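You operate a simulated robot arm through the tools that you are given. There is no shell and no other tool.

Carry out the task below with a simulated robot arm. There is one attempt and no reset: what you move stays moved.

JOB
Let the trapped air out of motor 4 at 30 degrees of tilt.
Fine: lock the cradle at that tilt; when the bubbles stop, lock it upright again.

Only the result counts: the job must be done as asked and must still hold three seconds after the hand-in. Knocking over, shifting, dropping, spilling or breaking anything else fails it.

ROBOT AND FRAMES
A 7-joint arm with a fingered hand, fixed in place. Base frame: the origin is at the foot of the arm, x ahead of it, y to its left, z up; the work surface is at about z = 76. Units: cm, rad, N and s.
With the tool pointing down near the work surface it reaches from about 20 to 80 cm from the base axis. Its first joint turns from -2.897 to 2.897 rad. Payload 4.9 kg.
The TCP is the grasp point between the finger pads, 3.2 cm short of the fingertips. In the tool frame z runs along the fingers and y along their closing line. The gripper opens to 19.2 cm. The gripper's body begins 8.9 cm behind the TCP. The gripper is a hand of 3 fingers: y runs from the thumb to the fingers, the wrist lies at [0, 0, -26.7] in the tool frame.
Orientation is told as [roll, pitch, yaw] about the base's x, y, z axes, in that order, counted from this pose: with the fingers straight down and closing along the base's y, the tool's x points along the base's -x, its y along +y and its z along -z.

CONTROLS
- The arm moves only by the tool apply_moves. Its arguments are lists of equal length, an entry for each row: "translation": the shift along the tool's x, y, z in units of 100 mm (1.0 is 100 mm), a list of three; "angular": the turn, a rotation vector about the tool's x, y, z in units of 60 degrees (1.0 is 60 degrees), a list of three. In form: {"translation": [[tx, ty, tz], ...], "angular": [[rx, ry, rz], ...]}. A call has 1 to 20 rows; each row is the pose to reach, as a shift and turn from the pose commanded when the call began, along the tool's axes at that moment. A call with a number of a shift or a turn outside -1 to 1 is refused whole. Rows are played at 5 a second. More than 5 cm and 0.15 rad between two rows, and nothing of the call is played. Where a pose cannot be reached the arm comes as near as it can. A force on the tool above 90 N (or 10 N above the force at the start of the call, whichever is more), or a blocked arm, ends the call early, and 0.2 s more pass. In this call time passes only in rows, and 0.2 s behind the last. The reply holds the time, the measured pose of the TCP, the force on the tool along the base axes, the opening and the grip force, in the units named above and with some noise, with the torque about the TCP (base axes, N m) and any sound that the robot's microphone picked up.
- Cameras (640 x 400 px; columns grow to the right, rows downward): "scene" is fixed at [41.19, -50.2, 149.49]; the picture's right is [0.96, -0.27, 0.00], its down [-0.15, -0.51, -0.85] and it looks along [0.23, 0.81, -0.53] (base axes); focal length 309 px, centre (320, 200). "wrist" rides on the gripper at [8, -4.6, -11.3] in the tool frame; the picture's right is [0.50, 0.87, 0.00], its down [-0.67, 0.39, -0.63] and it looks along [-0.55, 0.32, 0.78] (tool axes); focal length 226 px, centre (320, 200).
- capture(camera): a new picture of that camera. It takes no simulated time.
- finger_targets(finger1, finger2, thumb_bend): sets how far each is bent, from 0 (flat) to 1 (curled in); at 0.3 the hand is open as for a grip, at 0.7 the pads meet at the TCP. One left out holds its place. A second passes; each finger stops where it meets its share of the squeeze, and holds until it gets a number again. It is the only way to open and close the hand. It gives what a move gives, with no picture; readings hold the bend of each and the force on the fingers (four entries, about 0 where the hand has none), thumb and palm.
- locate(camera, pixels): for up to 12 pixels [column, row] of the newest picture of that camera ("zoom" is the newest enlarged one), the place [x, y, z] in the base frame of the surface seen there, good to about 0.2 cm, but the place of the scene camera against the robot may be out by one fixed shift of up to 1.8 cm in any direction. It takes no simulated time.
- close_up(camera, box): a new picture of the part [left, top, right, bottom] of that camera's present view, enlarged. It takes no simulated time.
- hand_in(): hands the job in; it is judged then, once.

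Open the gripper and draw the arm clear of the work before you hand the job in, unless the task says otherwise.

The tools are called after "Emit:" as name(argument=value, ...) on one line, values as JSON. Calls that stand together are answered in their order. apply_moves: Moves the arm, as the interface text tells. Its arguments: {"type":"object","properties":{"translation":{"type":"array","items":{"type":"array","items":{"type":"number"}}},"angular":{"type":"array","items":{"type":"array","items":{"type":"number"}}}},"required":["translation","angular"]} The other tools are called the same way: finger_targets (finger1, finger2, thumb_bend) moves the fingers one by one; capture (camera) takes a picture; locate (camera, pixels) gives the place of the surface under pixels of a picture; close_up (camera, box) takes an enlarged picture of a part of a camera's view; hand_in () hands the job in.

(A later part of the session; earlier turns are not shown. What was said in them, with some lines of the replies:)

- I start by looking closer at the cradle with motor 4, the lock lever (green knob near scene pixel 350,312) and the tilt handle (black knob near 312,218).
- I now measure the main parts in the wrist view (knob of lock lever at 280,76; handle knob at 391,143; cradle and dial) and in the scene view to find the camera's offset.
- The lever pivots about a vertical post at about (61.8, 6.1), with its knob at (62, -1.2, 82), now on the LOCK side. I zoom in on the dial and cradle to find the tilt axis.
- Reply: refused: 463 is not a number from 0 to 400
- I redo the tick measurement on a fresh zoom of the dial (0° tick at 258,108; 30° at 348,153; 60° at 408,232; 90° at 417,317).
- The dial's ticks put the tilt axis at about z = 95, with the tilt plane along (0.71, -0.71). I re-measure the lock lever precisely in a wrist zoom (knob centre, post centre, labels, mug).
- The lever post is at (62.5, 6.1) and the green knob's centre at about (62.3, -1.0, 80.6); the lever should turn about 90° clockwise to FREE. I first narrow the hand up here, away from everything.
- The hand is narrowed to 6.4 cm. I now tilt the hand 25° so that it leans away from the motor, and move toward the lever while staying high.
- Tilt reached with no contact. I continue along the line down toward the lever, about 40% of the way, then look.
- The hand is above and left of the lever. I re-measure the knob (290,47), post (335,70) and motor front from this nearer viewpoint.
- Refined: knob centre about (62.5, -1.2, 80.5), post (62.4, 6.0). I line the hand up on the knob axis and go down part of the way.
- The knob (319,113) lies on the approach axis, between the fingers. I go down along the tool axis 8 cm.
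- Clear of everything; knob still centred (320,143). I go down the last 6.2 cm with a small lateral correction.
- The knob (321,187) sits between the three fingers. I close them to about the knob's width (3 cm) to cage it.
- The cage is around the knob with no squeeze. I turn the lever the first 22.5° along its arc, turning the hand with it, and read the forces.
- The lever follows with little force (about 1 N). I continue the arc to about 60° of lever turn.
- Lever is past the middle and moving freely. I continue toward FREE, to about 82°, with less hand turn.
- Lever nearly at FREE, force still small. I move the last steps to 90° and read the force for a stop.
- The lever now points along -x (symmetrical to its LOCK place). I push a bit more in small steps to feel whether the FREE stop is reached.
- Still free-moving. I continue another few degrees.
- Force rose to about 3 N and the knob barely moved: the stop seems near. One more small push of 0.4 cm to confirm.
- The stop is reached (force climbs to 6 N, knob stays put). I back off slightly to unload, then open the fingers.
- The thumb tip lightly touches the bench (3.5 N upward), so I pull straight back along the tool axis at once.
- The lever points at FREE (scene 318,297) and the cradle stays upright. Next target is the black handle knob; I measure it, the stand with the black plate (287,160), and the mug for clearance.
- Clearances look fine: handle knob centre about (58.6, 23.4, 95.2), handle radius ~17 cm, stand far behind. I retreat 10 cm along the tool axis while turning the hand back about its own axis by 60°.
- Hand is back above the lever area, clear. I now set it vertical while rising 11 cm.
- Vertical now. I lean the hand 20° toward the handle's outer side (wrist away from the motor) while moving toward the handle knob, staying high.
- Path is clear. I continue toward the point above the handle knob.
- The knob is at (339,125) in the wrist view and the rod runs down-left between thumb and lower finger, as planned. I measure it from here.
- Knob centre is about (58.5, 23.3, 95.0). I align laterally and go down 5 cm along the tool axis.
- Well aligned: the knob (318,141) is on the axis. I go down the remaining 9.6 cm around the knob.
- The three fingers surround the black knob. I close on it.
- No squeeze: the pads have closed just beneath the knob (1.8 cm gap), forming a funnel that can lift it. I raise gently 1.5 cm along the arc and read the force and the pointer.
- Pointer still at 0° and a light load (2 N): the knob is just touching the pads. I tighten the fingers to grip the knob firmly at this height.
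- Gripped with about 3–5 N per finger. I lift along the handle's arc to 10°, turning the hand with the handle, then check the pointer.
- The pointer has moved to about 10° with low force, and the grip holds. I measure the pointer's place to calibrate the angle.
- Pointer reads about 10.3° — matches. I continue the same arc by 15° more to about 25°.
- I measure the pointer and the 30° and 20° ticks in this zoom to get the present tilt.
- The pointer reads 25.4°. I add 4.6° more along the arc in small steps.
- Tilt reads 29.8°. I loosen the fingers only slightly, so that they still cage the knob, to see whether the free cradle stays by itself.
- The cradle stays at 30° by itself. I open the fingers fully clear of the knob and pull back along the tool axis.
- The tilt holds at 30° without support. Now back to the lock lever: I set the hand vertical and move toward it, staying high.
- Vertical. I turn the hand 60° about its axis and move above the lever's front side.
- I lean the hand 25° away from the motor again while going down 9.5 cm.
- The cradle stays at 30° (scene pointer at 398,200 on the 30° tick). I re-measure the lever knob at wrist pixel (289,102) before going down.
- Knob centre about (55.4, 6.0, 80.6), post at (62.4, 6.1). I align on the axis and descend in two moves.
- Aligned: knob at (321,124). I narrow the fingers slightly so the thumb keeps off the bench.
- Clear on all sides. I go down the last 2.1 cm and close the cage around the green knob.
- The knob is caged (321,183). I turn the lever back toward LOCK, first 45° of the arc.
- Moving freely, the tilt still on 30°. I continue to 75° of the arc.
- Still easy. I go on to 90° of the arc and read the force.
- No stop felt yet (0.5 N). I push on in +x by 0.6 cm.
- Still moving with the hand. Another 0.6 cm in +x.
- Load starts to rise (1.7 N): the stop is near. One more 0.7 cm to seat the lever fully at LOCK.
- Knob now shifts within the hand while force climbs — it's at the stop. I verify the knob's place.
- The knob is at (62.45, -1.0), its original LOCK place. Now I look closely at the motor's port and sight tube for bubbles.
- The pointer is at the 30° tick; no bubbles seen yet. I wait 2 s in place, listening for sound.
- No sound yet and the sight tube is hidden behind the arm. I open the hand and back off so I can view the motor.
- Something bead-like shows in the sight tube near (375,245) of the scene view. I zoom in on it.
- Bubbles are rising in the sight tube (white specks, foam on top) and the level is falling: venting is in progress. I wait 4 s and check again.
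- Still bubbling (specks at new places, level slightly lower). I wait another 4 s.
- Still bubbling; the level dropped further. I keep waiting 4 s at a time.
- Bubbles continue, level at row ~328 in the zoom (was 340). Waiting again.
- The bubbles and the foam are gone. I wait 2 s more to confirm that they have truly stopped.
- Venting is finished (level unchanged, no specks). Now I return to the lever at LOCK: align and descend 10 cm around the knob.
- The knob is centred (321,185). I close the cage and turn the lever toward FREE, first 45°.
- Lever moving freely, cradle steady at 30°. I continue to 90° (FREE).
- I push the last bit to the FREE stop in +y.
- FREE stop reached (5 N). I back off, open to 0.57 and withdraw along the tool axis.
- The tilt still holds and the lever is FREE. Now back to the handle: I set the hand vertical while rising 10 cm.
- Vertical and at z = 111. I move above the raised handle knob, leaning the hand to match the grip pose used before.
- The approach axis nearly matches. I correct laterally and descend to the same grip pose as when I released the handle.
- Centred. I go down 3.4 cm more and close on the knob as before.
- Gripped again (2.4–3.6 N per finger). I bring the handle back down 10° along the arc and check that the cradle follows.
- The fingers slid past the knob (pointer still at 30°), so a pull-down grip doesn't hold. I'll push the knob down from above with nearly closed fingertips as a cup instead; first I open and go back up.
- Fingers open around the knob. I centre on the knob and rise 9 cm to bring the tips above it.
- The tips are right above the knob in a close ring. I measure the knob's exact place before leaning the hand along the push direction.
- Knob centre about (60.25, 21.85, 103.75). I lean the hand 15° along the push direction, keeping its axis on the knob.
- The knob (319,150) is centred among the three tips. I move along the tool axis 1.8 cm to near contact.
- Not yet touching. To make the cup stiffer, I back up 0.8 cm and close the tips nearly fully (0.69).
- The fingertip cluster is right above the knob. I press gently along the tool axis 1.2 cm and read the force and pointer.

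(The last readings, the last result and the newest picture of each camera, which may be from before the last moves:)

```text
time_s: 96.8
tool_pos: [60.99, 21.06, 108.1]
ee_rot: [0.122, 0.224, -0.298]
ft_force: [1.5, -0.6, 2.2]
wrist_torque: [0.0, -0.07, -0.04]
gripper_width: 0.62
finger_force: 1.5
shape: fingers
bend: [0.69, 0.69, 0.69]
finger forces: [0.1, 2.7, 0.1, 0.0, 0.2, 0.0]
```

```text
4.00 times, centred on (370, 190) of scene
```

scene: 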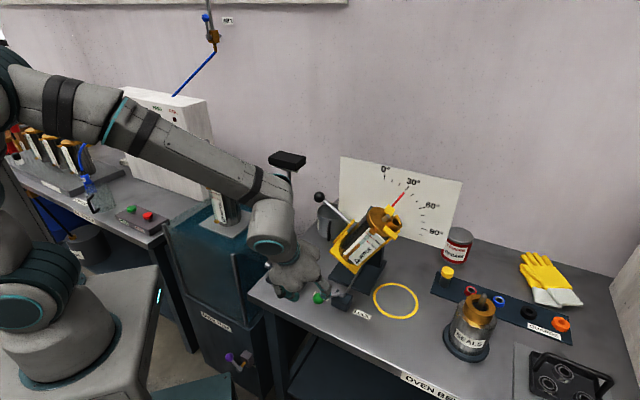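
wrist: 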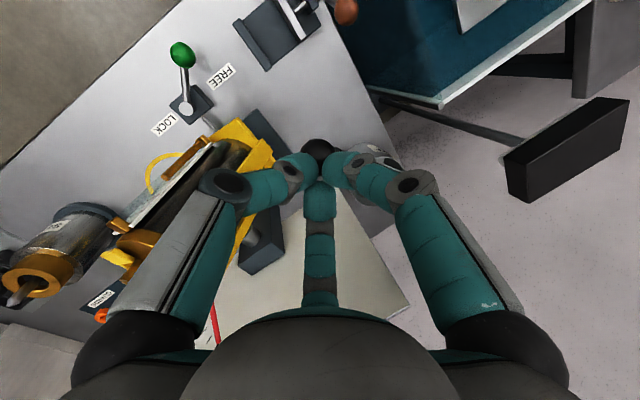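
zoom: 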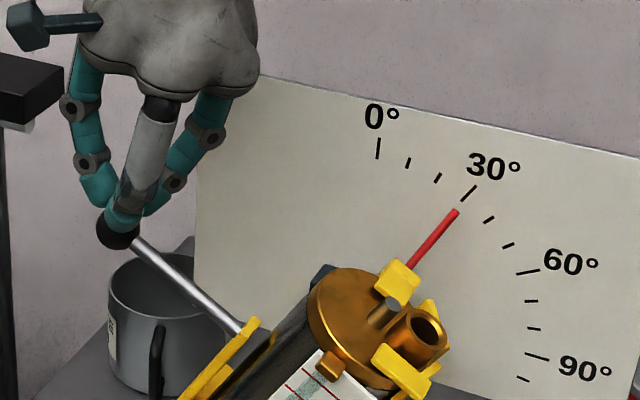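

Contact is mainly on one finger (2.7 N, pushing the tool toward the motor side), so I am a bit off-centre. I back off, shift 0.6 cm outward, and press again.

Emit:
apply_moves(translation=[[0, 0, -0.06], [0.03, 0.004, -0.05], [0.061, 0.008, -0.045], [0.061, 0.008, -0.02], [0.061, 0.008, 0.0], [0.061, 0.008, 0.02]], angular=[[0, 0, 0], [0, 0, 0], [0, 0, 0], [0, 0, 0], [0, 0, 0], [0, 0, 0]])

Emit:
close_up(camera="scene", box=[290, 140, 450, 240])

Emit:
capture(camera="wrist")

```text
time_s: 98.2
tool_pos: [60.59, 21.36, 107.93]
ee_rot: [0.12, 0.225, -0.297]
ft_force: [0.9, 0.0, 2.2]
wrist_torque: [0.05, -0.03, 0.0]
gripper_width: 0.62
finger_force: 1.4
shape: fingers
bend: [0.69, 0.7, 0.69]
finger forces: [0.1, 2.8, 0.0, 0.0, 0.0, 0.1]
```

```text
4.00 times, centred on (370, 190) of scene
```

zoom: 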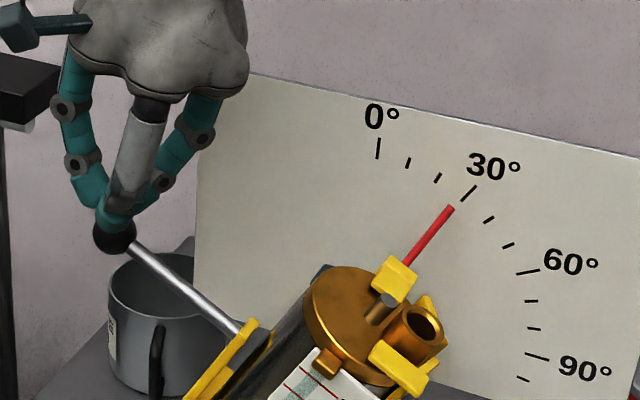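

```text
taken
```

wrist: 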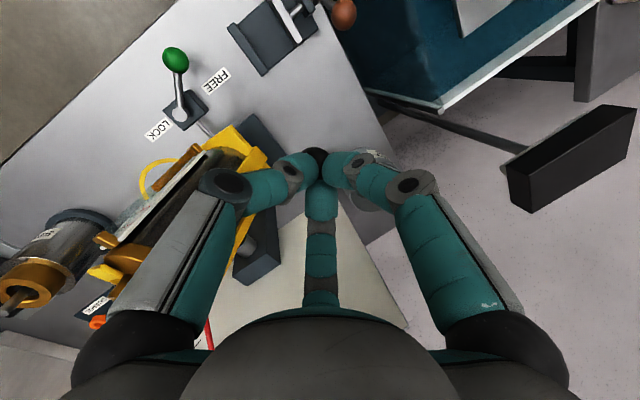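

The cradle follows the push (pointer now ~28°, 2 N). I continue pushing along the arc by 10°, turning the hand with it.

Emit:
apply_moves(translation=[[0.0329, 0.0168, 0.0749], [0.0629, 0.0321, 0.1514], [0.0898, 0.0458, 0.2291], [0.1137, 0.058, 0.3081]], angular=[[0.0189, -0.0371, 0], [0.0378, -0.0743, 0], [0.0568, -0.1114, 0], [0.0757, -0.1485, 0]])

Emit:
close_up(camera="scene", box=[290, 140, 450, 240])

Emit:
capture(camera="wrist")

```text
time_s: 99.2
tool_pos: [59.0, 22.78, 105.27]
ee_rot: [0.039, 0.072, -0.311]
ft_force: [0.2, 0.8, 1.8]
wrist_torque: [0.0, -0.07, -0.02]
gripper_width: 0.63
finger_force: 1.3
shape: fingers
bend: [0.69, 0.69, 0.69]
finger forces: [0.1, 2.3, 0.0, 0.0, 0.1, 0.0]
```

```text
4.00 times, centred on (370, 190) of scene
```

zoom: 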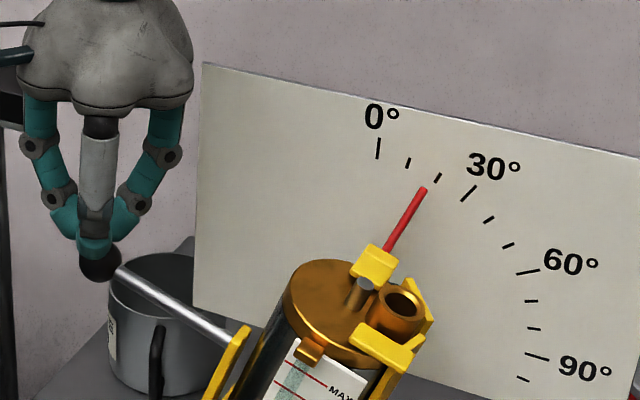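

```text
taken
```

wrist: 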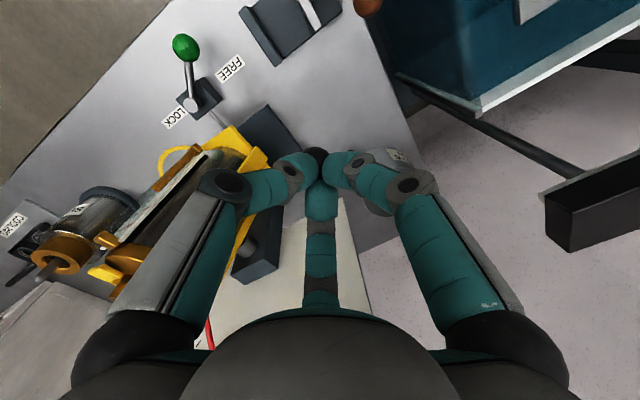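

The cradle follows well (pointer ~18°). Another 10° in the same way.

Emit:
apply_moves(translation=[[0.0329, 0.0168, 0.0749], [0.0629, 0.0321, 0.1514], [0.0898, 0.0458, 0.2291], [0.1137, 0.058, 0.3081]], angular=[[0.0189, -0.0371, 0], [0.0378, -0.0743, 0], [0.0568, -0.1114, 0], [0.0757, -0.1485, 0]])

Emit:
close_up(camera="scene", box=[290, 140, 450, 240])

Emit:
locate(camera="zoom", pixels=[[378, 155], [399, 176], [395, 186], [391, 196], [387, 206], [383, 216], [379, 226]])

```text
time_s: 100.2
tool_pos: [58.05, 23.8, 102.34]
ee_rot: [-0.042, -0.087, -0.311]
ft_force: [0.1, 0.9, 1.8]
wrist_torque: [0.01, -0.04, 0.02]
gripper_width: 0.61
finger_force: 0.4
shape: fingers
bend: [0.69, 0.69, 0.69]
finger forces: [0.0, 1.7, 0.1, 0.0, 0.0, 0.0]
```

```text
4.00 times, centred on (370, 190) of scene
```

zoom: 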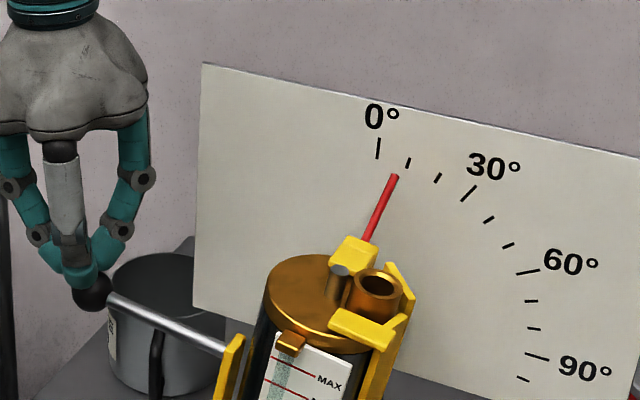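

```text
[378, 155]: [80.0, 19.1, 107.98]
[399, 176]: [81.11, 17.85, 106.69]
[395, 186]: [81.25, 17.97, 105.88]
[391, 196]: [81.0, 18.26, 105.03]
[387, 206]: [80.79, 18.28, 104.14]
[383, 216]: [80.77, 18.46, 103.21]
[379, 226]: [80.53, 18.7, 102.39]
```

My picked pixels missed the pointer; its line runs from (394,176) to (370,240). I measure along that.

Emit:
locate(camera="zoom", pixels=[[393, 179], [389, 189], [385, 199], [381, 210], [377, 220], [373, 231]])

```text
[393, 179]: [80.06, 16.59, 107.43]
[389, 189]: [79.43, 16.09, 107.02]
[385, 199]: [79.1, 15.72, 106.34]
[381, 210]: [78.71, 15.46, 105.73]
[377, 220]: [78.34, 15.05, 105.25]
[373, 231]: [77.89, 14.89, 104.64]
```

Pointer reads about 8.8°. I push 6° more, then fine-tune.

Emit:
apply_moves(translation=[[0.0266, 0.0135, 0.0598], [0.0513, 0.0261, 0.1207], [0.074, 0.0377, 0.1823]], angular=[[0.0151, -0.0297, 0], [0.0303, -0.0594, 0], [0.0454, -0.0891, 0]])

Emit:
close_up(camera="scene", box=[290, 140, 450, 240])

```text
time_s: 101.0
tool_pos: [57.41, 24.23, 100.45]
ee_rot: [-0.09, -0.18, -0.304]
ft_force: [-0.6, 0.6, 1.8]
wrist_torque: [0.01, -0.06, 0.0]
gripper_width: 0.61
finger_force: 1.1
shape: fingers
bend: [0.69, 0.69, 0.69]
finger forces: [0.0, 2.2, 0.0, 0.1, 0.0, 0.0]
```

```text
4.00 times, centred on (370, 190) of scene
```

zoom: 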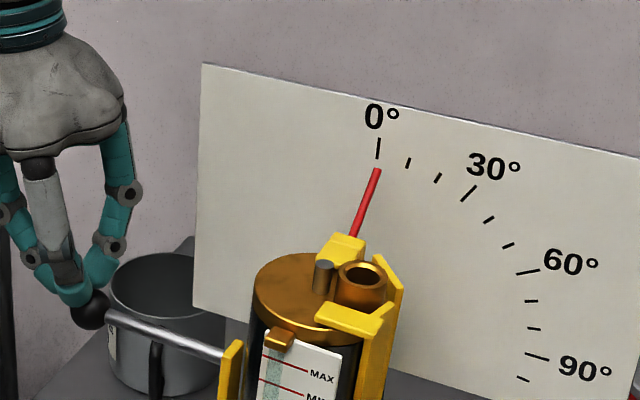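

Emit:
locate(camera="zoom", pixels=[[376, 173], [372, 184], [368, 194], [364, 204], [360, 214], [356, 225]])

```text
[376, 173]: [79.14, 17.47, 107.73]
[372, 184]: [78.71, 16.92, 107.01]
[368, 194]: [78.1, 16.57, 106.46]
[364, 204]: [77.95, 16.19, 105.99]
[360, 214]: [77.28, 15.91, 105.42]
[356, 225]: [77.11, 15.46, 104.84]
```

The pointer reads about 2.6°. I push 2.5° more in two small steps.

Emit:
apply_moves(translation=[[0.0167, 0.0085, 0.0373], [0.0329, 0.0168, 0.0749]], angular=[[0.0095, -0.0186, 0], [0.0189, -0.0371, 0]])

Emit:
close_up(camera="scene", box=[290, 140, 450, 240])

Emit:
locate(camera="zoom", pixels=[[368, 172], [364, 183], [361, 193], [357, 203], [354, 213], [350, 223]])

```text
time_s: 101.6
tool_pos: [57.4, 24.48, 99.66]
ee_rot: [-0.109, -0.217, -0.302]
ft_force: [-0.8, 0.5, 2.7]
wrist_torque: [-0.03, -0.06, 0.02]
gripper_width: 0.61
finger_force: 1.5
shape: fingers
bend: [0.69, 0.69, 0.69]
finger forces: [0.1, 2.9, 0.1, 0.0, 0.0, 0.0]
```

```text
4.00 times, centred on (370, 190) of scene
```

zoom: 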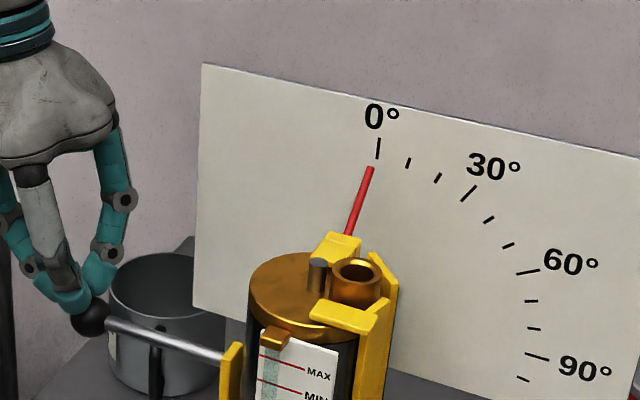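

```text
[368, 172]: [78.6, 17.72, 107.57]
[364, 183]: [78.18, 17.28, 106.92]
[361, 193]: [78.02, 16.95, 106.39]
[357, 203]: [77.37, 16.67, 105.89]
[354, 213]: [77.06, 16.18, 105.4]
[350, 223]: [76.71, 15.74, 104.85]
```

The pointer is back at 0° (within about 0.3°). I compare with the exact zoom frame from the start.

Emit:
close_up(camera="scene", box=[330, 150, 470, 250])

Emit:
close_up(camera="scene", box=[370, 170, 400, 200])

```text
4.00 times, centred on (400, 200) of scene
```

zoom: 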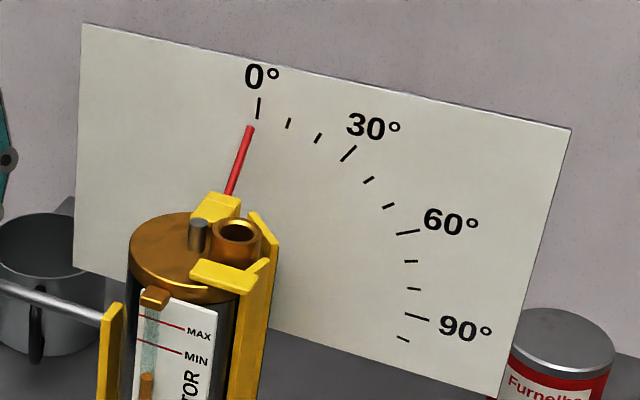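

```text
13.33 times, centred on (385, 185) of scene
```

zoom: 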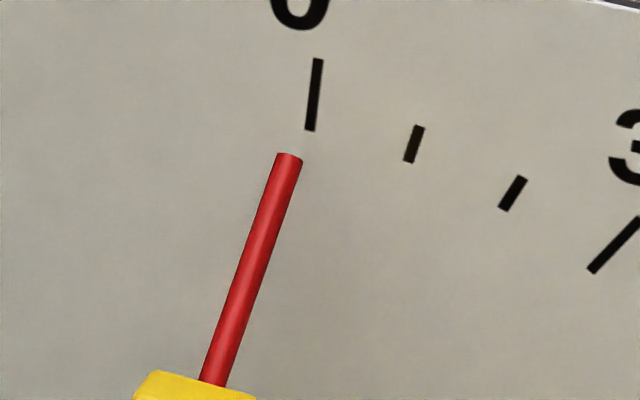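

Pointer and bracket coincide with the starting picture. I lift the fingertips off the knob and check that the cradle stays.

Emit:
apply_moves(translation=[[0, 0, -0.05], [0, 0, -0.15], [0, 0, -0.35], [0, 0, -0.6], [0, 0, -0.85]], angular=[[0, 0, 0], [0, 0, 0], [0, 0, 0], [0, 0, 0], [0, 0, 0]])

Emit:
close_up(camera="scene", box=[330, 150, 470, 250])

Emit:
close_up(camera="scene", box=[370, 170, 400, 200])

Emit:
capture(camera="scene")

```text
time_s: 102.8
tool_pos: [56.04, 25.73, 108.0]
ee_rot: [-0.111, -0.216, -0.3]
ft_force: [-1.2, 0.8, 0.2]
wrist_torque: [-0.03, -0.01, -0.01]
gripper_width: 0.6
finger_force: 0.0
shape: fingers
bend: [0.69, 0.69, 0.69]
finger forces: [0.1, 0.1, 0.1, 0.0, 0.0, 0.1]
```

```text
4.00 times, centred on (400, 200) of scene
```

zoom: 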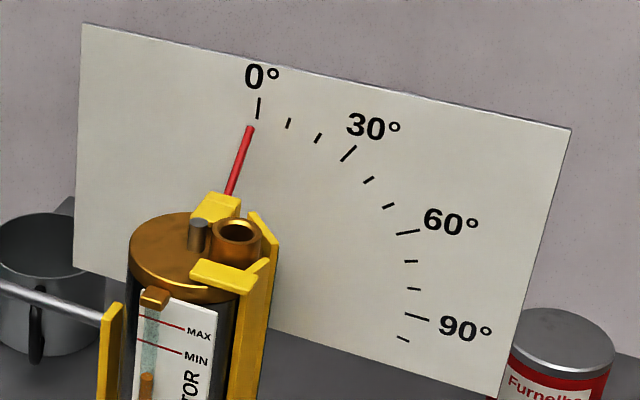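

```text
13.33 times, centred on (385, 185) of scene
```

zoom: 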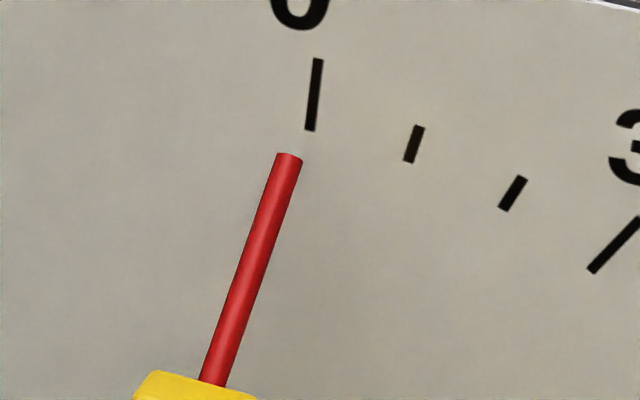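

```text
taken
```

scene: 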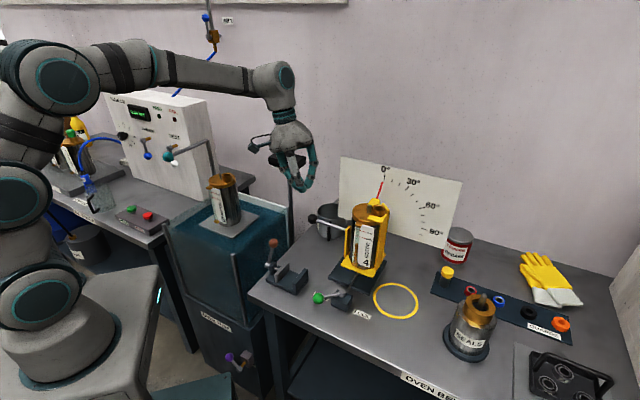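

The cradle stays upright by itself (pointer at 380,185 unchanged). Back to the lever: I set the hand vertical and move away from the handle, high.

Emit:
apply_moves(translation=[[-0.053, -0.194, -0.1], [-0.106, -0.389, -0.2], [-0.16, -0.583, -0.29], [-0.213, -0.778, -0.36], [-0.266, -0.972, -0.419]], angular=[[-0.021, 0.0413, 0], [-0.0421, 0.0826, 0], [-0.0631, 0.1238, 0], [-0.0842, 0.1651, 0], [-0.1052, 0.2064, 0]])

Emit:
finger_targets(finger1=0.56, finger2=0.56, thumb_bend=0.57)

```text
time_s: 104.0
tool_pos: [54.63, 16.49, 113.55]
ee_rot: [0.004, 0.001, -0.313]
ft_force: [-0.5, 0.6, 0.3]
wrist_torque: [0.01, -0.03, 0.01]
gripper_width: 0.62
finger_force: 0.0
shape: fingers
bend: [0.69, 0.69, 0.69]
finger forces: [0.1, 0.0, 0.0, 0.1, 0.0, 0.1]
```

```text
time_s: 105.0
tool_pos: [54.65, 16.57, 113.46]
ee_rot: [0.004, -0.001, -0.311]
ft_force: [-0.5, 0.8, -0.2]
wrist_torque: [0.02, 0.03, 0.02]
gripper_width: 5.83
finger_force: 0.1
shape: fingers
bend: [0.56, 0.56, 0.56]
finger forces: [0.0, 0.0, 0.0, 0.1, 0.0, 0.0]
```

Vertical and clear. I turn the hand 60° while moving toward the lever, then lean it 25° and lower.

Emit:
apply_moves(translation=[[0, -0.125, 0], [-0.002, -0.249, 0], [-0.003, -0.374, 0], [-0.004, -0.498, 0], [-0.005, -0.623, 0], [-0.006, -0.747, 0], [-0.007, -0.872, 0], [-0.008, -0.996, 0]], angular=[[0, 0, 0.125], [0, 0, 0.25], [0, 0, 0.375], [0, 0, 0.5], [0, 0, 0.625], [0, 0, 0.75], [0, 0, 0.875], [0, 0, 1.0]])

Emit:
apply_moves(translation=[[-0.088, -0.019, 0.19], [-0.176, -0.037, 0.38], [-0.264, -0.056, 0.57], [-0.352, -0.075, 0.76], [-0.44, -0.094, 0.95]], angular=[[-0.0699, 0.0454, 0], [-0.1398, 0.0908, 0], [-0.2097, 0.1361, 0], [-0.2796, 0.1815, 0], [-0.3495, 0.2269, 0]])

Emit:
capture(camera="wrist")

Emit:
capture(camera="scene")

```text
time_s: 106.8
tool_pos: [51.61, 7.16, 113.45]
ee_rot: [0.002, 0.0, -1.364]
ft_force: [0.0, -0.7, 0.0]
wrist_torque: [0.02, 0.01, -0.01]
gripper_width: 5.8
finger_force: 0.1
shape: fingers
bend: [0.56, 0.56, 0.56]
finger forces: [0.0, 0.1, 0.1, 0.0, 0.0, 0.0]
```

```text
time_s: 108.0
tool_pos: [51.63, 2.68, 104.07]
ee_rot: [0.377, 0.235, -1.315]
ft_force: [-0.7, 0.2, 0.0]
wrist_torque: [0.01, 0.0, 0.01]
gripper_width: 5.85
finger_force: 0.1
shape: fingers
bend: [0.56, 0.56, 0.56]
finger forces: [0.1, 0.1, 0.0, 0.1, 0.1, 0.0]
```

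```text
taken
```

wrist: 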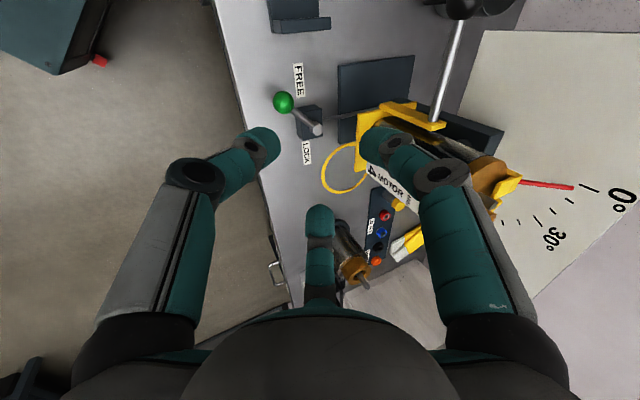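

```text
taken
```

scene: 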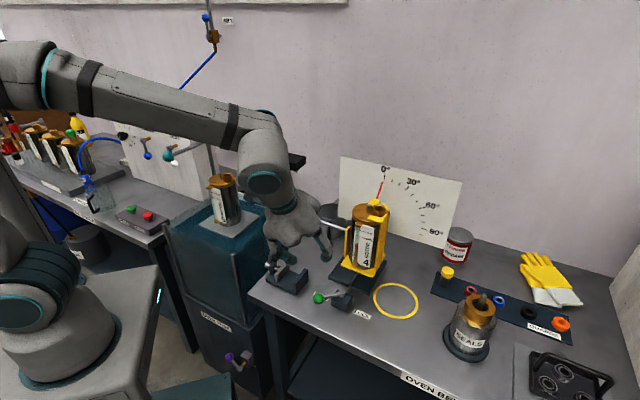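

The lever knob is at (283,102) as expected. I align on its axis and descend.

Emit:
apply_moves(translation=[[-0.106, -0.144, 0.1], [-0.211, -0.289, 0.25], [-0.317, -0.433, 0.4], [-0.317, -0.433, 0.6], [-0.317, -0.433, 0.8], [-0.317, -0.433, 1.0]], angular=[[0, 0, 0], [0, 0, 0], [0, 0, 0], [0, 0, 0], [0, 0, 0], [0, 0, 0]])

Emit:
capture(camera="wrist")

Emit:
locate(camera="wrist", pixels=[[320, 124], [350, 150]])

```text
time_s: 109.4
tool_pos: [51.4, 1.84, 92.88]
ee_rot: [0.374, 0.232, -1.315]
ft_force: [-0.5, -0.6, 0.1]
wrist_torque: [0.01, -0.04, 0.04]
gripper_width: 5.85
finger_force: 0.1
shape: fingers
bend: [0.56, 0.56, 0.56]
finger forces: [0.0, 0.0, 0.0, 0.0, 0.1, 0.0]
```

```text
taken
```

wrist: 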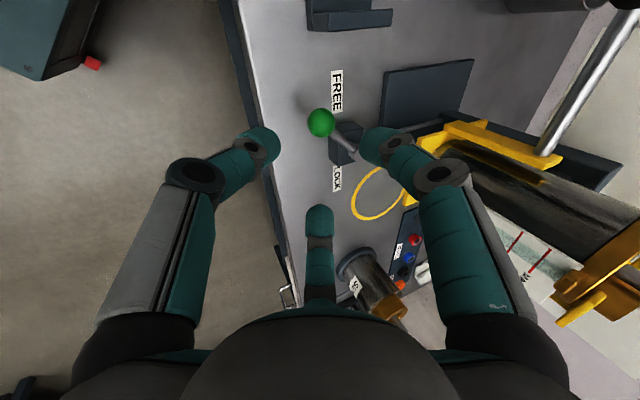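

```text
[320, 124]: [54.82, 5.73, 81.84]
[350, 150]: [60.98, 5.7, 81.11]
```

Aligned on the knob (320,123). I descend 10 cm, then the last 1.7 cm.

Emit:
apply_moves(translation=[[0.007, 0, 0.2], [0.014, 0, 0.4], [0.014, 0, 0.6], [0.014, 0, 0.8], [0.014, 0, 1.0]], angular=[[0, 0, 0], [0, 0, 0], [0, 0, 0], [0, 0, 0], [0, 0, 0]])

Emit:
apply_moves(translation=[[0, 0, 0.09], [0, 0, 0.17]], angular=[[0, 0, 0], [0, 0, 0]])

Emit:
finger_targets(finger1=0.63, finger2=0.63, thumb_bend=0.63)

Emit:
capture(camera="wrist")

```text
time_s: 110.6
tool_pos: [54.27, 5.13, 83.73]
ee_rot: [0.375, 0.234, -1.317]
ft_force: [0.4, -0.3, 0.0]
wrist_torque: [0.0, 0.01, -0.01]
gripper_width: 5.85
finger_force: 0.0
shape: fingers
bend: [0.56, 0.56, 0.56]
finger forces: [0.0, 0.0, 0.1, 0.0, 0.1, 0.0]
```

```text
time_s: 111.2
tool_pos: [54.92, 5.76, 82.21]
ee_rot: [0.374, 0.235, -1.314]
ft_force: [0.3, 0.4, -0.3]
wrist_torque: [0.0, -0.01, -0.04]
gripper_width: 5.83
finger_force: 0.1
shape: fingers
bend: [0.56, 0.56, 0.56]
finger forces: [0.1, 0.0, 0.1, 0.0, 0.0, 0.0]
```

```text
time_s: 112.2
tool_pos: [54.91, 5.63, 82.11]
ee_rot: [0.375, 0.235, -1.317]
ft_force: [1.1, -0.4, -0.5]
wrist_torque: [-0.01, -0.02, -0.03]
gripper_width: 3.02
finger_force: 0.4
shape: fingers
bend: [0.63, 0.63, 0.63]
finger forces: [0.0, 0.3, 0.0, 0.1, 0.0, 0.0]
```

```text
taken
```

wrist: 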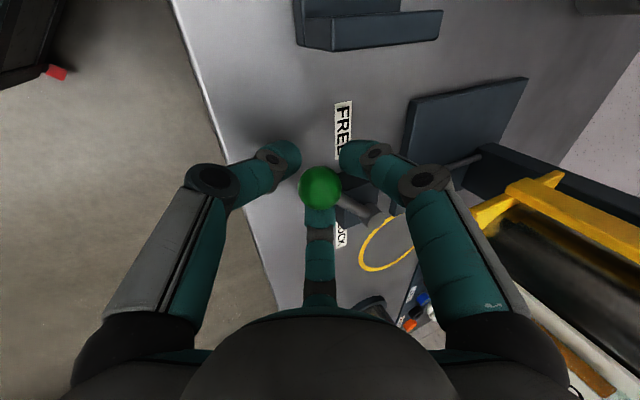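

The knob is caged (320,187). I turn the lever toward LOCK along the same arc as before: first 45°, then to 75°.

Emit:
apply_moves(translation=[[-0.0888, -0.0085, -0.0259], [-0.179, -0.0057, -0.0477], [-0.2691, 0.0085, -0.065], [-0.3576, 0.0337, -0.0777], [-0.4429, 0.0695, -0.0853], [-0.5236, 0.1154, -0.0879]], angular=[[0, 0, -0.125], [0, 0, -0.25], [0, 0, -0.375], [0, 0, -0.5], [0, 0, -0.625], [0, 0, -0.75]])

Emit:
apply_moves(translation=[[-0.0918, -0.0139, 0.0026], [-0.1843, -0.0168, 0.0102], [-0.2759, -0.0086, 0.0228], [-0.3651, 0.0105, 0.0402]], angular=[[0, 0, -0.125], [0, 0, -0.25], [0, 0, -0.375], [0, 0, -0.5]])

Emit:
capture(camera="wrist")

Emit:
close_up(camera="scene", box=[270, 140, 470, 340])

```text
time_s: 113.6
tool_pos: [56.89, 0.52, 82.16]
ee_rot: [0.431, -0.089, -0.589]
ft_force: [0.0, 1.0, 0.2]
wrist_torque: [0.03, 0.01, 0.01]
gripper_width: 3.07
finger_force: 0.6
shape: fingers
bend: [0.62, 0.63, 0.63]
finger forces: [0.6, 0.1, 0.0, 0.0, 0.0, 0.0]
```

```text
time_s: 114.6
tool_pos: [60.24, -1.3, 82.08]
ee_rot: [0.337, -0.286, -0.097]
ft_force: [-0.6, 1.1, 0.1]
wrist_torque: [0.0, 0.0, 0.0]
gripper_width: 3.08
finger_force: 0.8
shape: fingers
bend: [0.62, 0.63, 0.63]
finger forces: [0.5, 0.0, 0.0, 0.0, 0.1, 0.0]
```

```text
taken
```

wrist: 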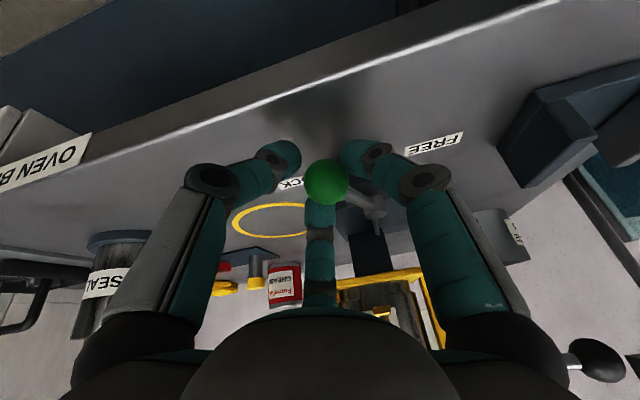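

```text
2.00 times, centred on (370, 240) of scene
```

zoom: 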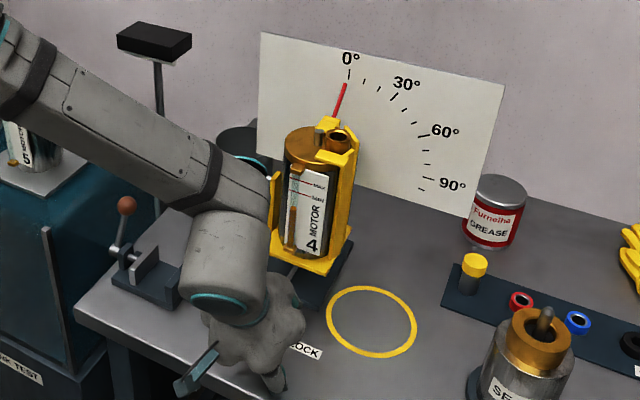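

Cradle stays upright. I continue to 90° and then press toward the LOCK stop.

Emit:
apply_moves(translation=[[-0.0887, -0.0169, 0.0218], [-0.1777, -0.0224, 0.0477]], angular=[[0, 0, -0.025], [0, 0, -0.05]])

Emit:
apply_moves(translation=[[-0.0286, 0, 0.0094], [-0.0572, 0.0, 0.0188], [-0.0858, 0.002, 0.0282], [-0.1144, 0.005, 0.0376]], angular=[[0, 0, 0], [0, 0, 0], [0, 0, 0], [0, 0, 0]])

Emit:
capture(camera="wrist")

```text
time_s: 115.2
tool_pos: [62.06, -1.5, 82.11]
ee_rot: [0.318, -0.305, -0.046]
ft_force: [0.4, 0.4, 0.3]
wrist_torque: [-0.01, 0.0, 0.03]
gripper_width: 3.07
finger_force: 0.2
shape: fingers
bend: [0.62, 0.63, 0.63]
finger forces: [0.3, 0.1, 0.0, 0.0, 0.1, 0.0]
```

```text
time_s: 116.2
tool_pos: [63.13, -1.45, 82.09]
ee_rot: [0.32, -0.304, -0.048]
ft_force: [-0.6, 0.1, -0.4]
wrist_torque: [0.0, 0.0, 0.0]
gripper_width: 3.07
finger_force: 0.6
shape: fingers
bend: [0.62, 0.63, 0.63]
finger forces: [0.9, 0.0, 0.1, 0.1, 0.0, 0.0]
```

```text
taken
```

wrist: 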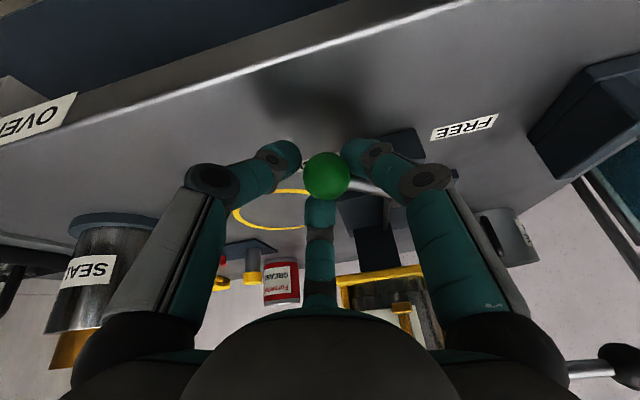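

Nearly there. I press 1 cm more in +x until the stop is clearly felt.

Emit:
apply_moves(translation=[[-0.033, 0.003, 0.011], [-0.0667, 0.006, 0.022], [-0.095, 0.009, 0.032]], angular=[[0, 0, 0], [0, 0, 0], [0, 0, 0]])

Emit:
capture(camera="wrist")

Emit:
locate(camera="wrist", pixels=[[332, 165], [332, 158]])

Emit:
close_up(camera="scene", box=[330, 150, 470, 250])

```text
time_s: 117.0
tool_pos: [64.12, -1.2, 82.24]
ee_rot: [0.319, -0.303, -0.047]
ft_force: [-5.0, 0.3, -0.5]
wrist_torque: [-0.03, 0.1, 0.13]
gripper_width: 3.31
finger_force: 1.7
shape: fingers
bend: [0.61, 0.63, 0.63]
finger forces: [4.0, 0.1, 0.0, 0.0, 0.0, 0.1]
```

```text
taken
```

wrist: 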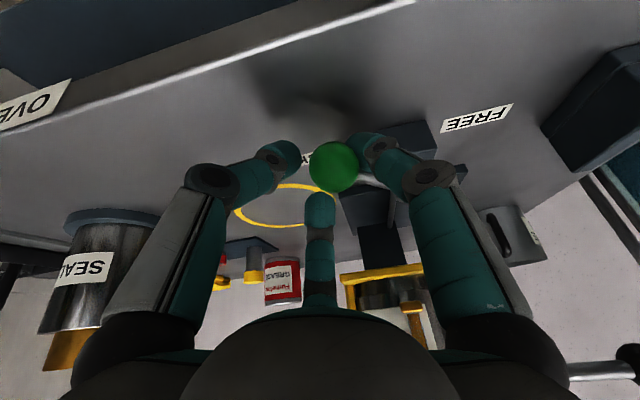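

```text
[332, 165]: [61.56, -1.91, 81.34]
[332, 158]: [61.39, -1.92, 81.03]
```

```text
4.00 times, centred on (400, 200) of scene
```

zoom: 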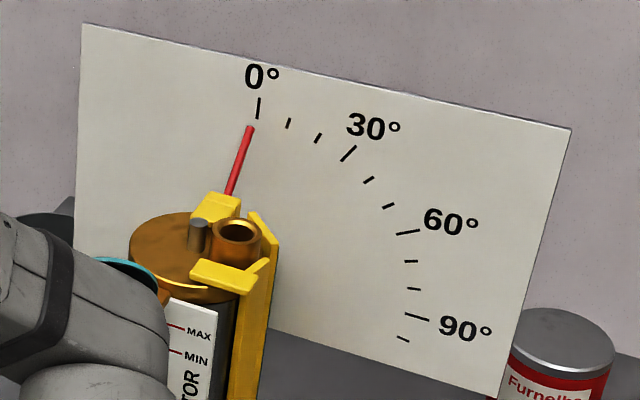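

LOCK stop reached (4–5 N, knob at the same place as the first LOCK), pointer at 0°. I unload, open and withdraw.

Emit:
apply_moves(translation=[[0.055, 0, -0.017], [0.11, -0.003, -0.034]], angular=[[0, 0, 0], [0, 0, 0]])

Emit:
finger_targets(finger1=0.55, finger2=0.55, thumb_bend=0.56)

Emit:
apply_moves(translation=[[0.015, 0, -0.1], [0.02, 0, -0.25], [0.02, 0, -0.45], [0.02, 0, -0.65], [0.02, 0, -0.85], [0.02, 0, -1.0]], angular=[[0, 0, 0], [0, 0, 0], [0, 0, 0], [0, 0, 0], [0, 0, 0], [0, 0, 0]])

Emit:
capture(camera="wrist")

Emit:
close_up(camera="wrist", box=[270, 60, 430, 180])

```text
time_s: 117.6
tool_pos: [63.06, -1.31, 82.29]
ee_rot: [0.322, -0.305, -0.049]
ft_force: [0.7, -0.9, -0.8]
wrist_torque: [0.0, -0.02, 0.01]
gripper_width: 3.15
finger_force: 0.3
shape: fingers
bend: [0.62, 0.63, 0.63]
finger forces: [0.9, 0.1, 0.0, 0.0, 0.0, 0.0]
```

```text
time_s: 118.6
tool_pos: [63.06, -1.23, 82.2]
ee_rot: [0.321, -0.307, -0.047]
ft_force: [-0.1, 0.1, -1.5]
wrist_torque: [-0.03, 0.01, -0.02]
gripper_width: 6.01
finger_force: 0.1
shape: fingers
bend: [0.55, 0.55, 0.56]
finger forces: [0.0, 0.0, 0.0, 0.0, 0.0, 0.1]
```

```text
time_s: 120.0
tool_pos: [59.82, -4.21, 91.33]
ee_rot: [0.321, -0.303, -0.05]
ft_force: [0.5, 0.4, -0.1]
wrist_torque: [-0.03, 0.0, -0.01]
gripper_width: 6.06
finger_force: 0.1
shape: fingers
bend: [0.55, 0.55, 0.56]
finger forces: [0.0, 0.0, 0.1, 0.1, 0.0, 0.1]
```

```text
taken
```

wrist: 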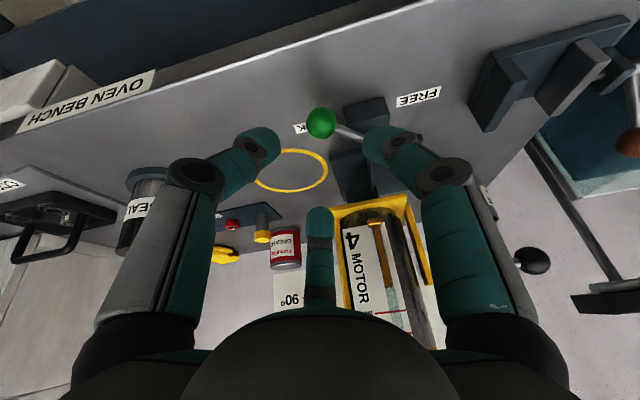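

```text
3.33 times, centred on (350, 120) of wrist
```

zoom: 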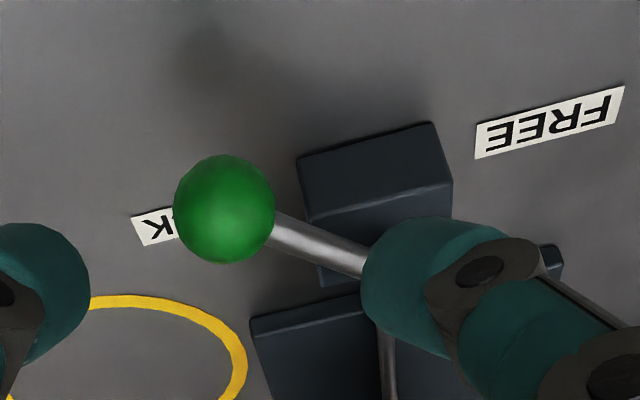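

The lever is at LOCK and the motor upright. I withdraw the arm further up and back, then open the hand.

Emit:
apply_moves(translation=[[0, 0, -0.2], [0, 0, -0.4], [0, 0, -0.6], [0, 0, -0.8], [0, 0, -1.0]], angular=[[0, 0, 0], [0, 0, 0], [0, 0, 0], [0, 0, 0], [0, 0, 0]])

Emit:
apply_moves(translation=[[0, 0, -0.2], [0, 0, -0.4], [0, 0, -0.6], [0, 0, -0.8], [0, 0, -1.0]], angular=[[0, 0, 0], [0, 0, 0], [0, 0, 0], [0, 0, 0], [0, 0, 0]])

Emit:
finger_targets(finger1=0.3, finger2=0.3, thumb_bend=0.3)

Emit:
capture(camera="scene")

Emit:
close_up(camera="scene", box=[250, 140, 480, 330])

Emit:
capture(camera="wrist")

```text
time_s: 121.2
tool_pos: [56.91, -7.38, 100.14]
ee_rot: [0.323, -0.302, -0.048]
ft_force: [-0.2, -0.2, -0.7]
wrist_torque: [-0.01, 0.02, 0.0]
gripper_width: 6.05
finger_force: 0.0
shape: fingers
bend: [0.55, 0.55, 0.56]
finger forces: [0.1, 0.1, 0.0, 0.1, 0.1, 0.0]
```

```text
time_s: 122.4
tool_pos: [53.91, -10.33, 109.37]
ee_rot: [0.32, -0.305, -0.049]
ft_force: [0.2, -0.5, 0.1]
wrist_torque: [0.04, -0.02, -0.02]
gripper_width: 6.04
finger_force: 0.1
shape: fingers
bend: [0.55, 0.55, 0.56]
finger forces: [0.1, 0.0, 0.1, 0.0, 0.0, 0.0]
```

```text
time_s: 123.4
tool_pos: [54.04, -10.23, 109.29]
ee_rot: [0.321, -0.305, -0.047]
ft_force: [-0.8, 0.2, 0.8]
wrist_torque: [-0.01, -0.01, 0.03]
gripper_width: 16.77
finger_force: 0.0
shape: fingers
bend: [0.3, 0.3, 0.3]
finger forces: [0.1, 0.1, 0.1, 0.0, 0.1, 0.1]
```

```text
taken
```

scene: 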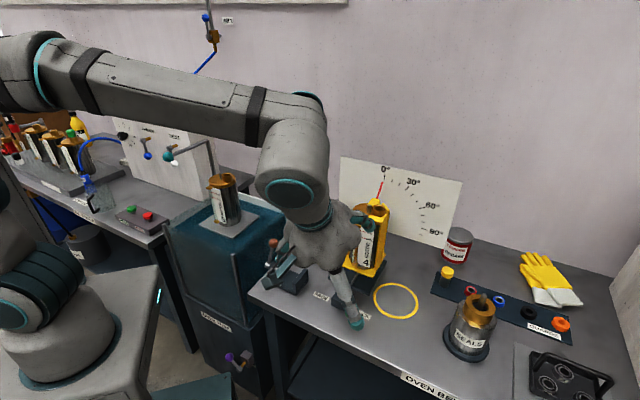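

```text
2.11 times, centred on (365, 235) of scene
```

zoom: 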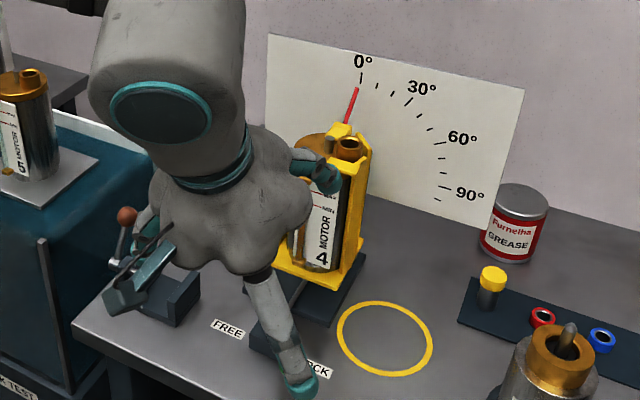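

```text
taken
```

wrist: 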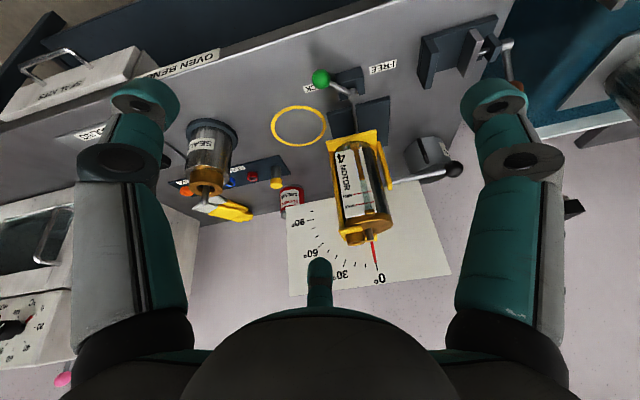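

All looks right; I raise the arm 10 cm more and set it upright, clear of the work, then check the scene a last time.

Emit:
apply_moves(translation=[[-0.06, 0.06, -0.181], [-0.12, 0.12, -0.362], [-0.179, 0.179, -0.544], [-0.239, 0.239, -0.725], [-0.299, 0.299, -0.906]], angular=[[0.0589, 0.0589, 0], [0.1178, 0.1178, 0], [0.1768, 0.1768, 0], [0.2357, 0.2357, 0], [0.2946, 0.2946, 0]])

Emit:
apply_moves(translation=[[0.1, 0, -0.2], [0.2, 0, -0.4], [0.3, 0, -0.6], [0.4, 0, -0.8], [0.5, 0, -1.0]], angular=[[0, 0, 0], [0, 0, 0], [0, 0, 0], [0, 0, 0], [0, 0, 0]])

Emit:
capture(camera="scene")

Emit:
close_up(camera="scene", box=[250, 140, 480, 330])

Emit:
close_up(camera="scene", box=[300, 260, 430, 340])

Emit:
close_up(camera="scene", box=[330, 150, 470, 250])

```text
time_s: 124.6
tool_pos: [53.83, -10.39, 119.2]
ee_rot: [0.0, 0.0, -0.001]
ft_force: [0.6, -0.4, -0.8]
wrist_torque: [0.01, 0.06, -0.03]
gripper_width: 16.79
finger_force: 0.1
shape: fingers
bend: [0.3, 0.3, 0.3]
finger forces: [0.1, 0.1, 0.1, 0.0, 0.1, 0.1]
```

```text
time_s: 125.8
tool_pos: [48.73, -10.26, 129.1]
ee_rot: [0.001, 0.001, 0.001]
ft_force: [0.3, -0.3, 0.6]
wrist_torque: [-0.04, 0.01, -0.01]
gripper_width: 16.8
finger_force: 0.1
shape: fingers
bend: [0.3, 0.3, 0.3]
finger forces: [0.0, 0.1, 0.1, 0.1, 0.0, 0.1]
```

```text
taken
```

scene: 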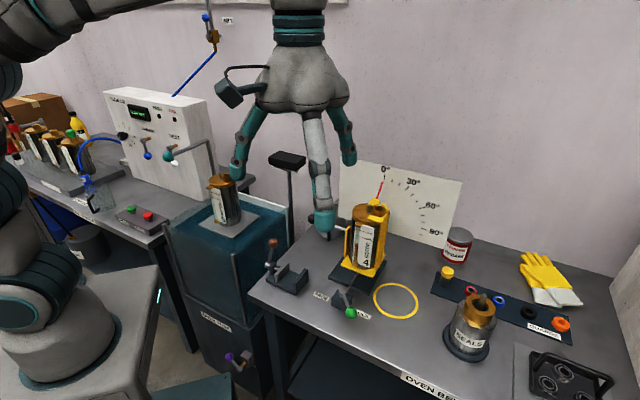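

```text
2.11 times, centred on (365, 235) of scene
```

zoom: 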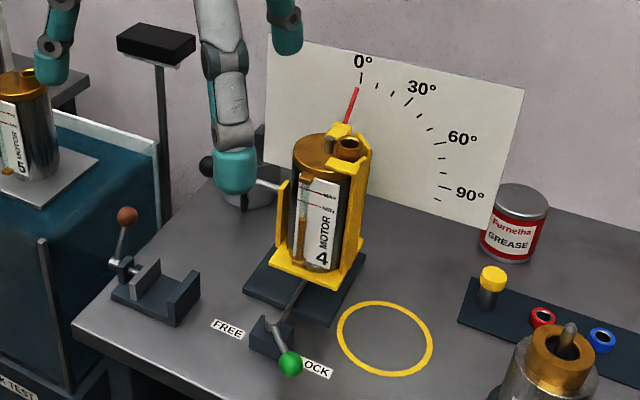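

```text
4.92 times, centred on (365, 300) of scene
```

zoom: 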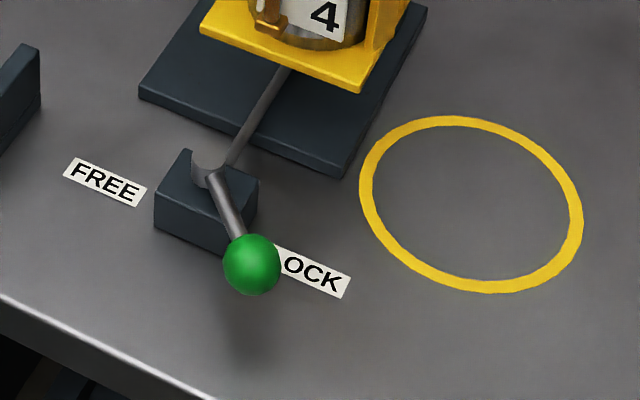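

```text
4.00 times, centred on (400, 200) of scene
```

zoom: 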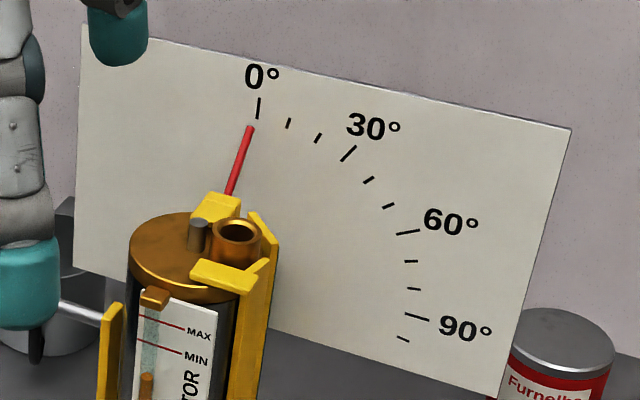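

The final pictures match the starting state: green lever knob on LOCK (scene 350,312), pointer at 0°, motor 4 upright with no bubbles, all other items in place, hand open and clear. I hand the job in.

Emit:
hand_in()

```text
The job is handed in.
```

I bled motor 4 at 30° and locked it upright again, then handed the job in. No verdict has come back yet.

- **Tilt:** I locked the cradle with the dial pointer reading about 29.8°.
- **Bubbles:** Bubbles rose in the sight tube while the cradle was locked. They had stopped by about 70 s, and another 2 s showed no more and no change in level.
- **Upright:** The cradle is locked again. The pointer is on 0° to within about 0.3°, and the lever is back at its original LOCK position.
- **Slip on the way back:** My first attempt to lower the handle slid off the knob without moving the cradle, so I pushed it down from above instead.
- **Motor position:** After the tilt, motor 4 appears to sit a few millimetres over in its cradle compared with the start.
- **Oil level:** The level in the sight tube is now below the MIN line. I did not top it up, as that wasn't part of the job.

Nothing else on the bench looks moved in the last pictures. The hand is open and clear of the work.
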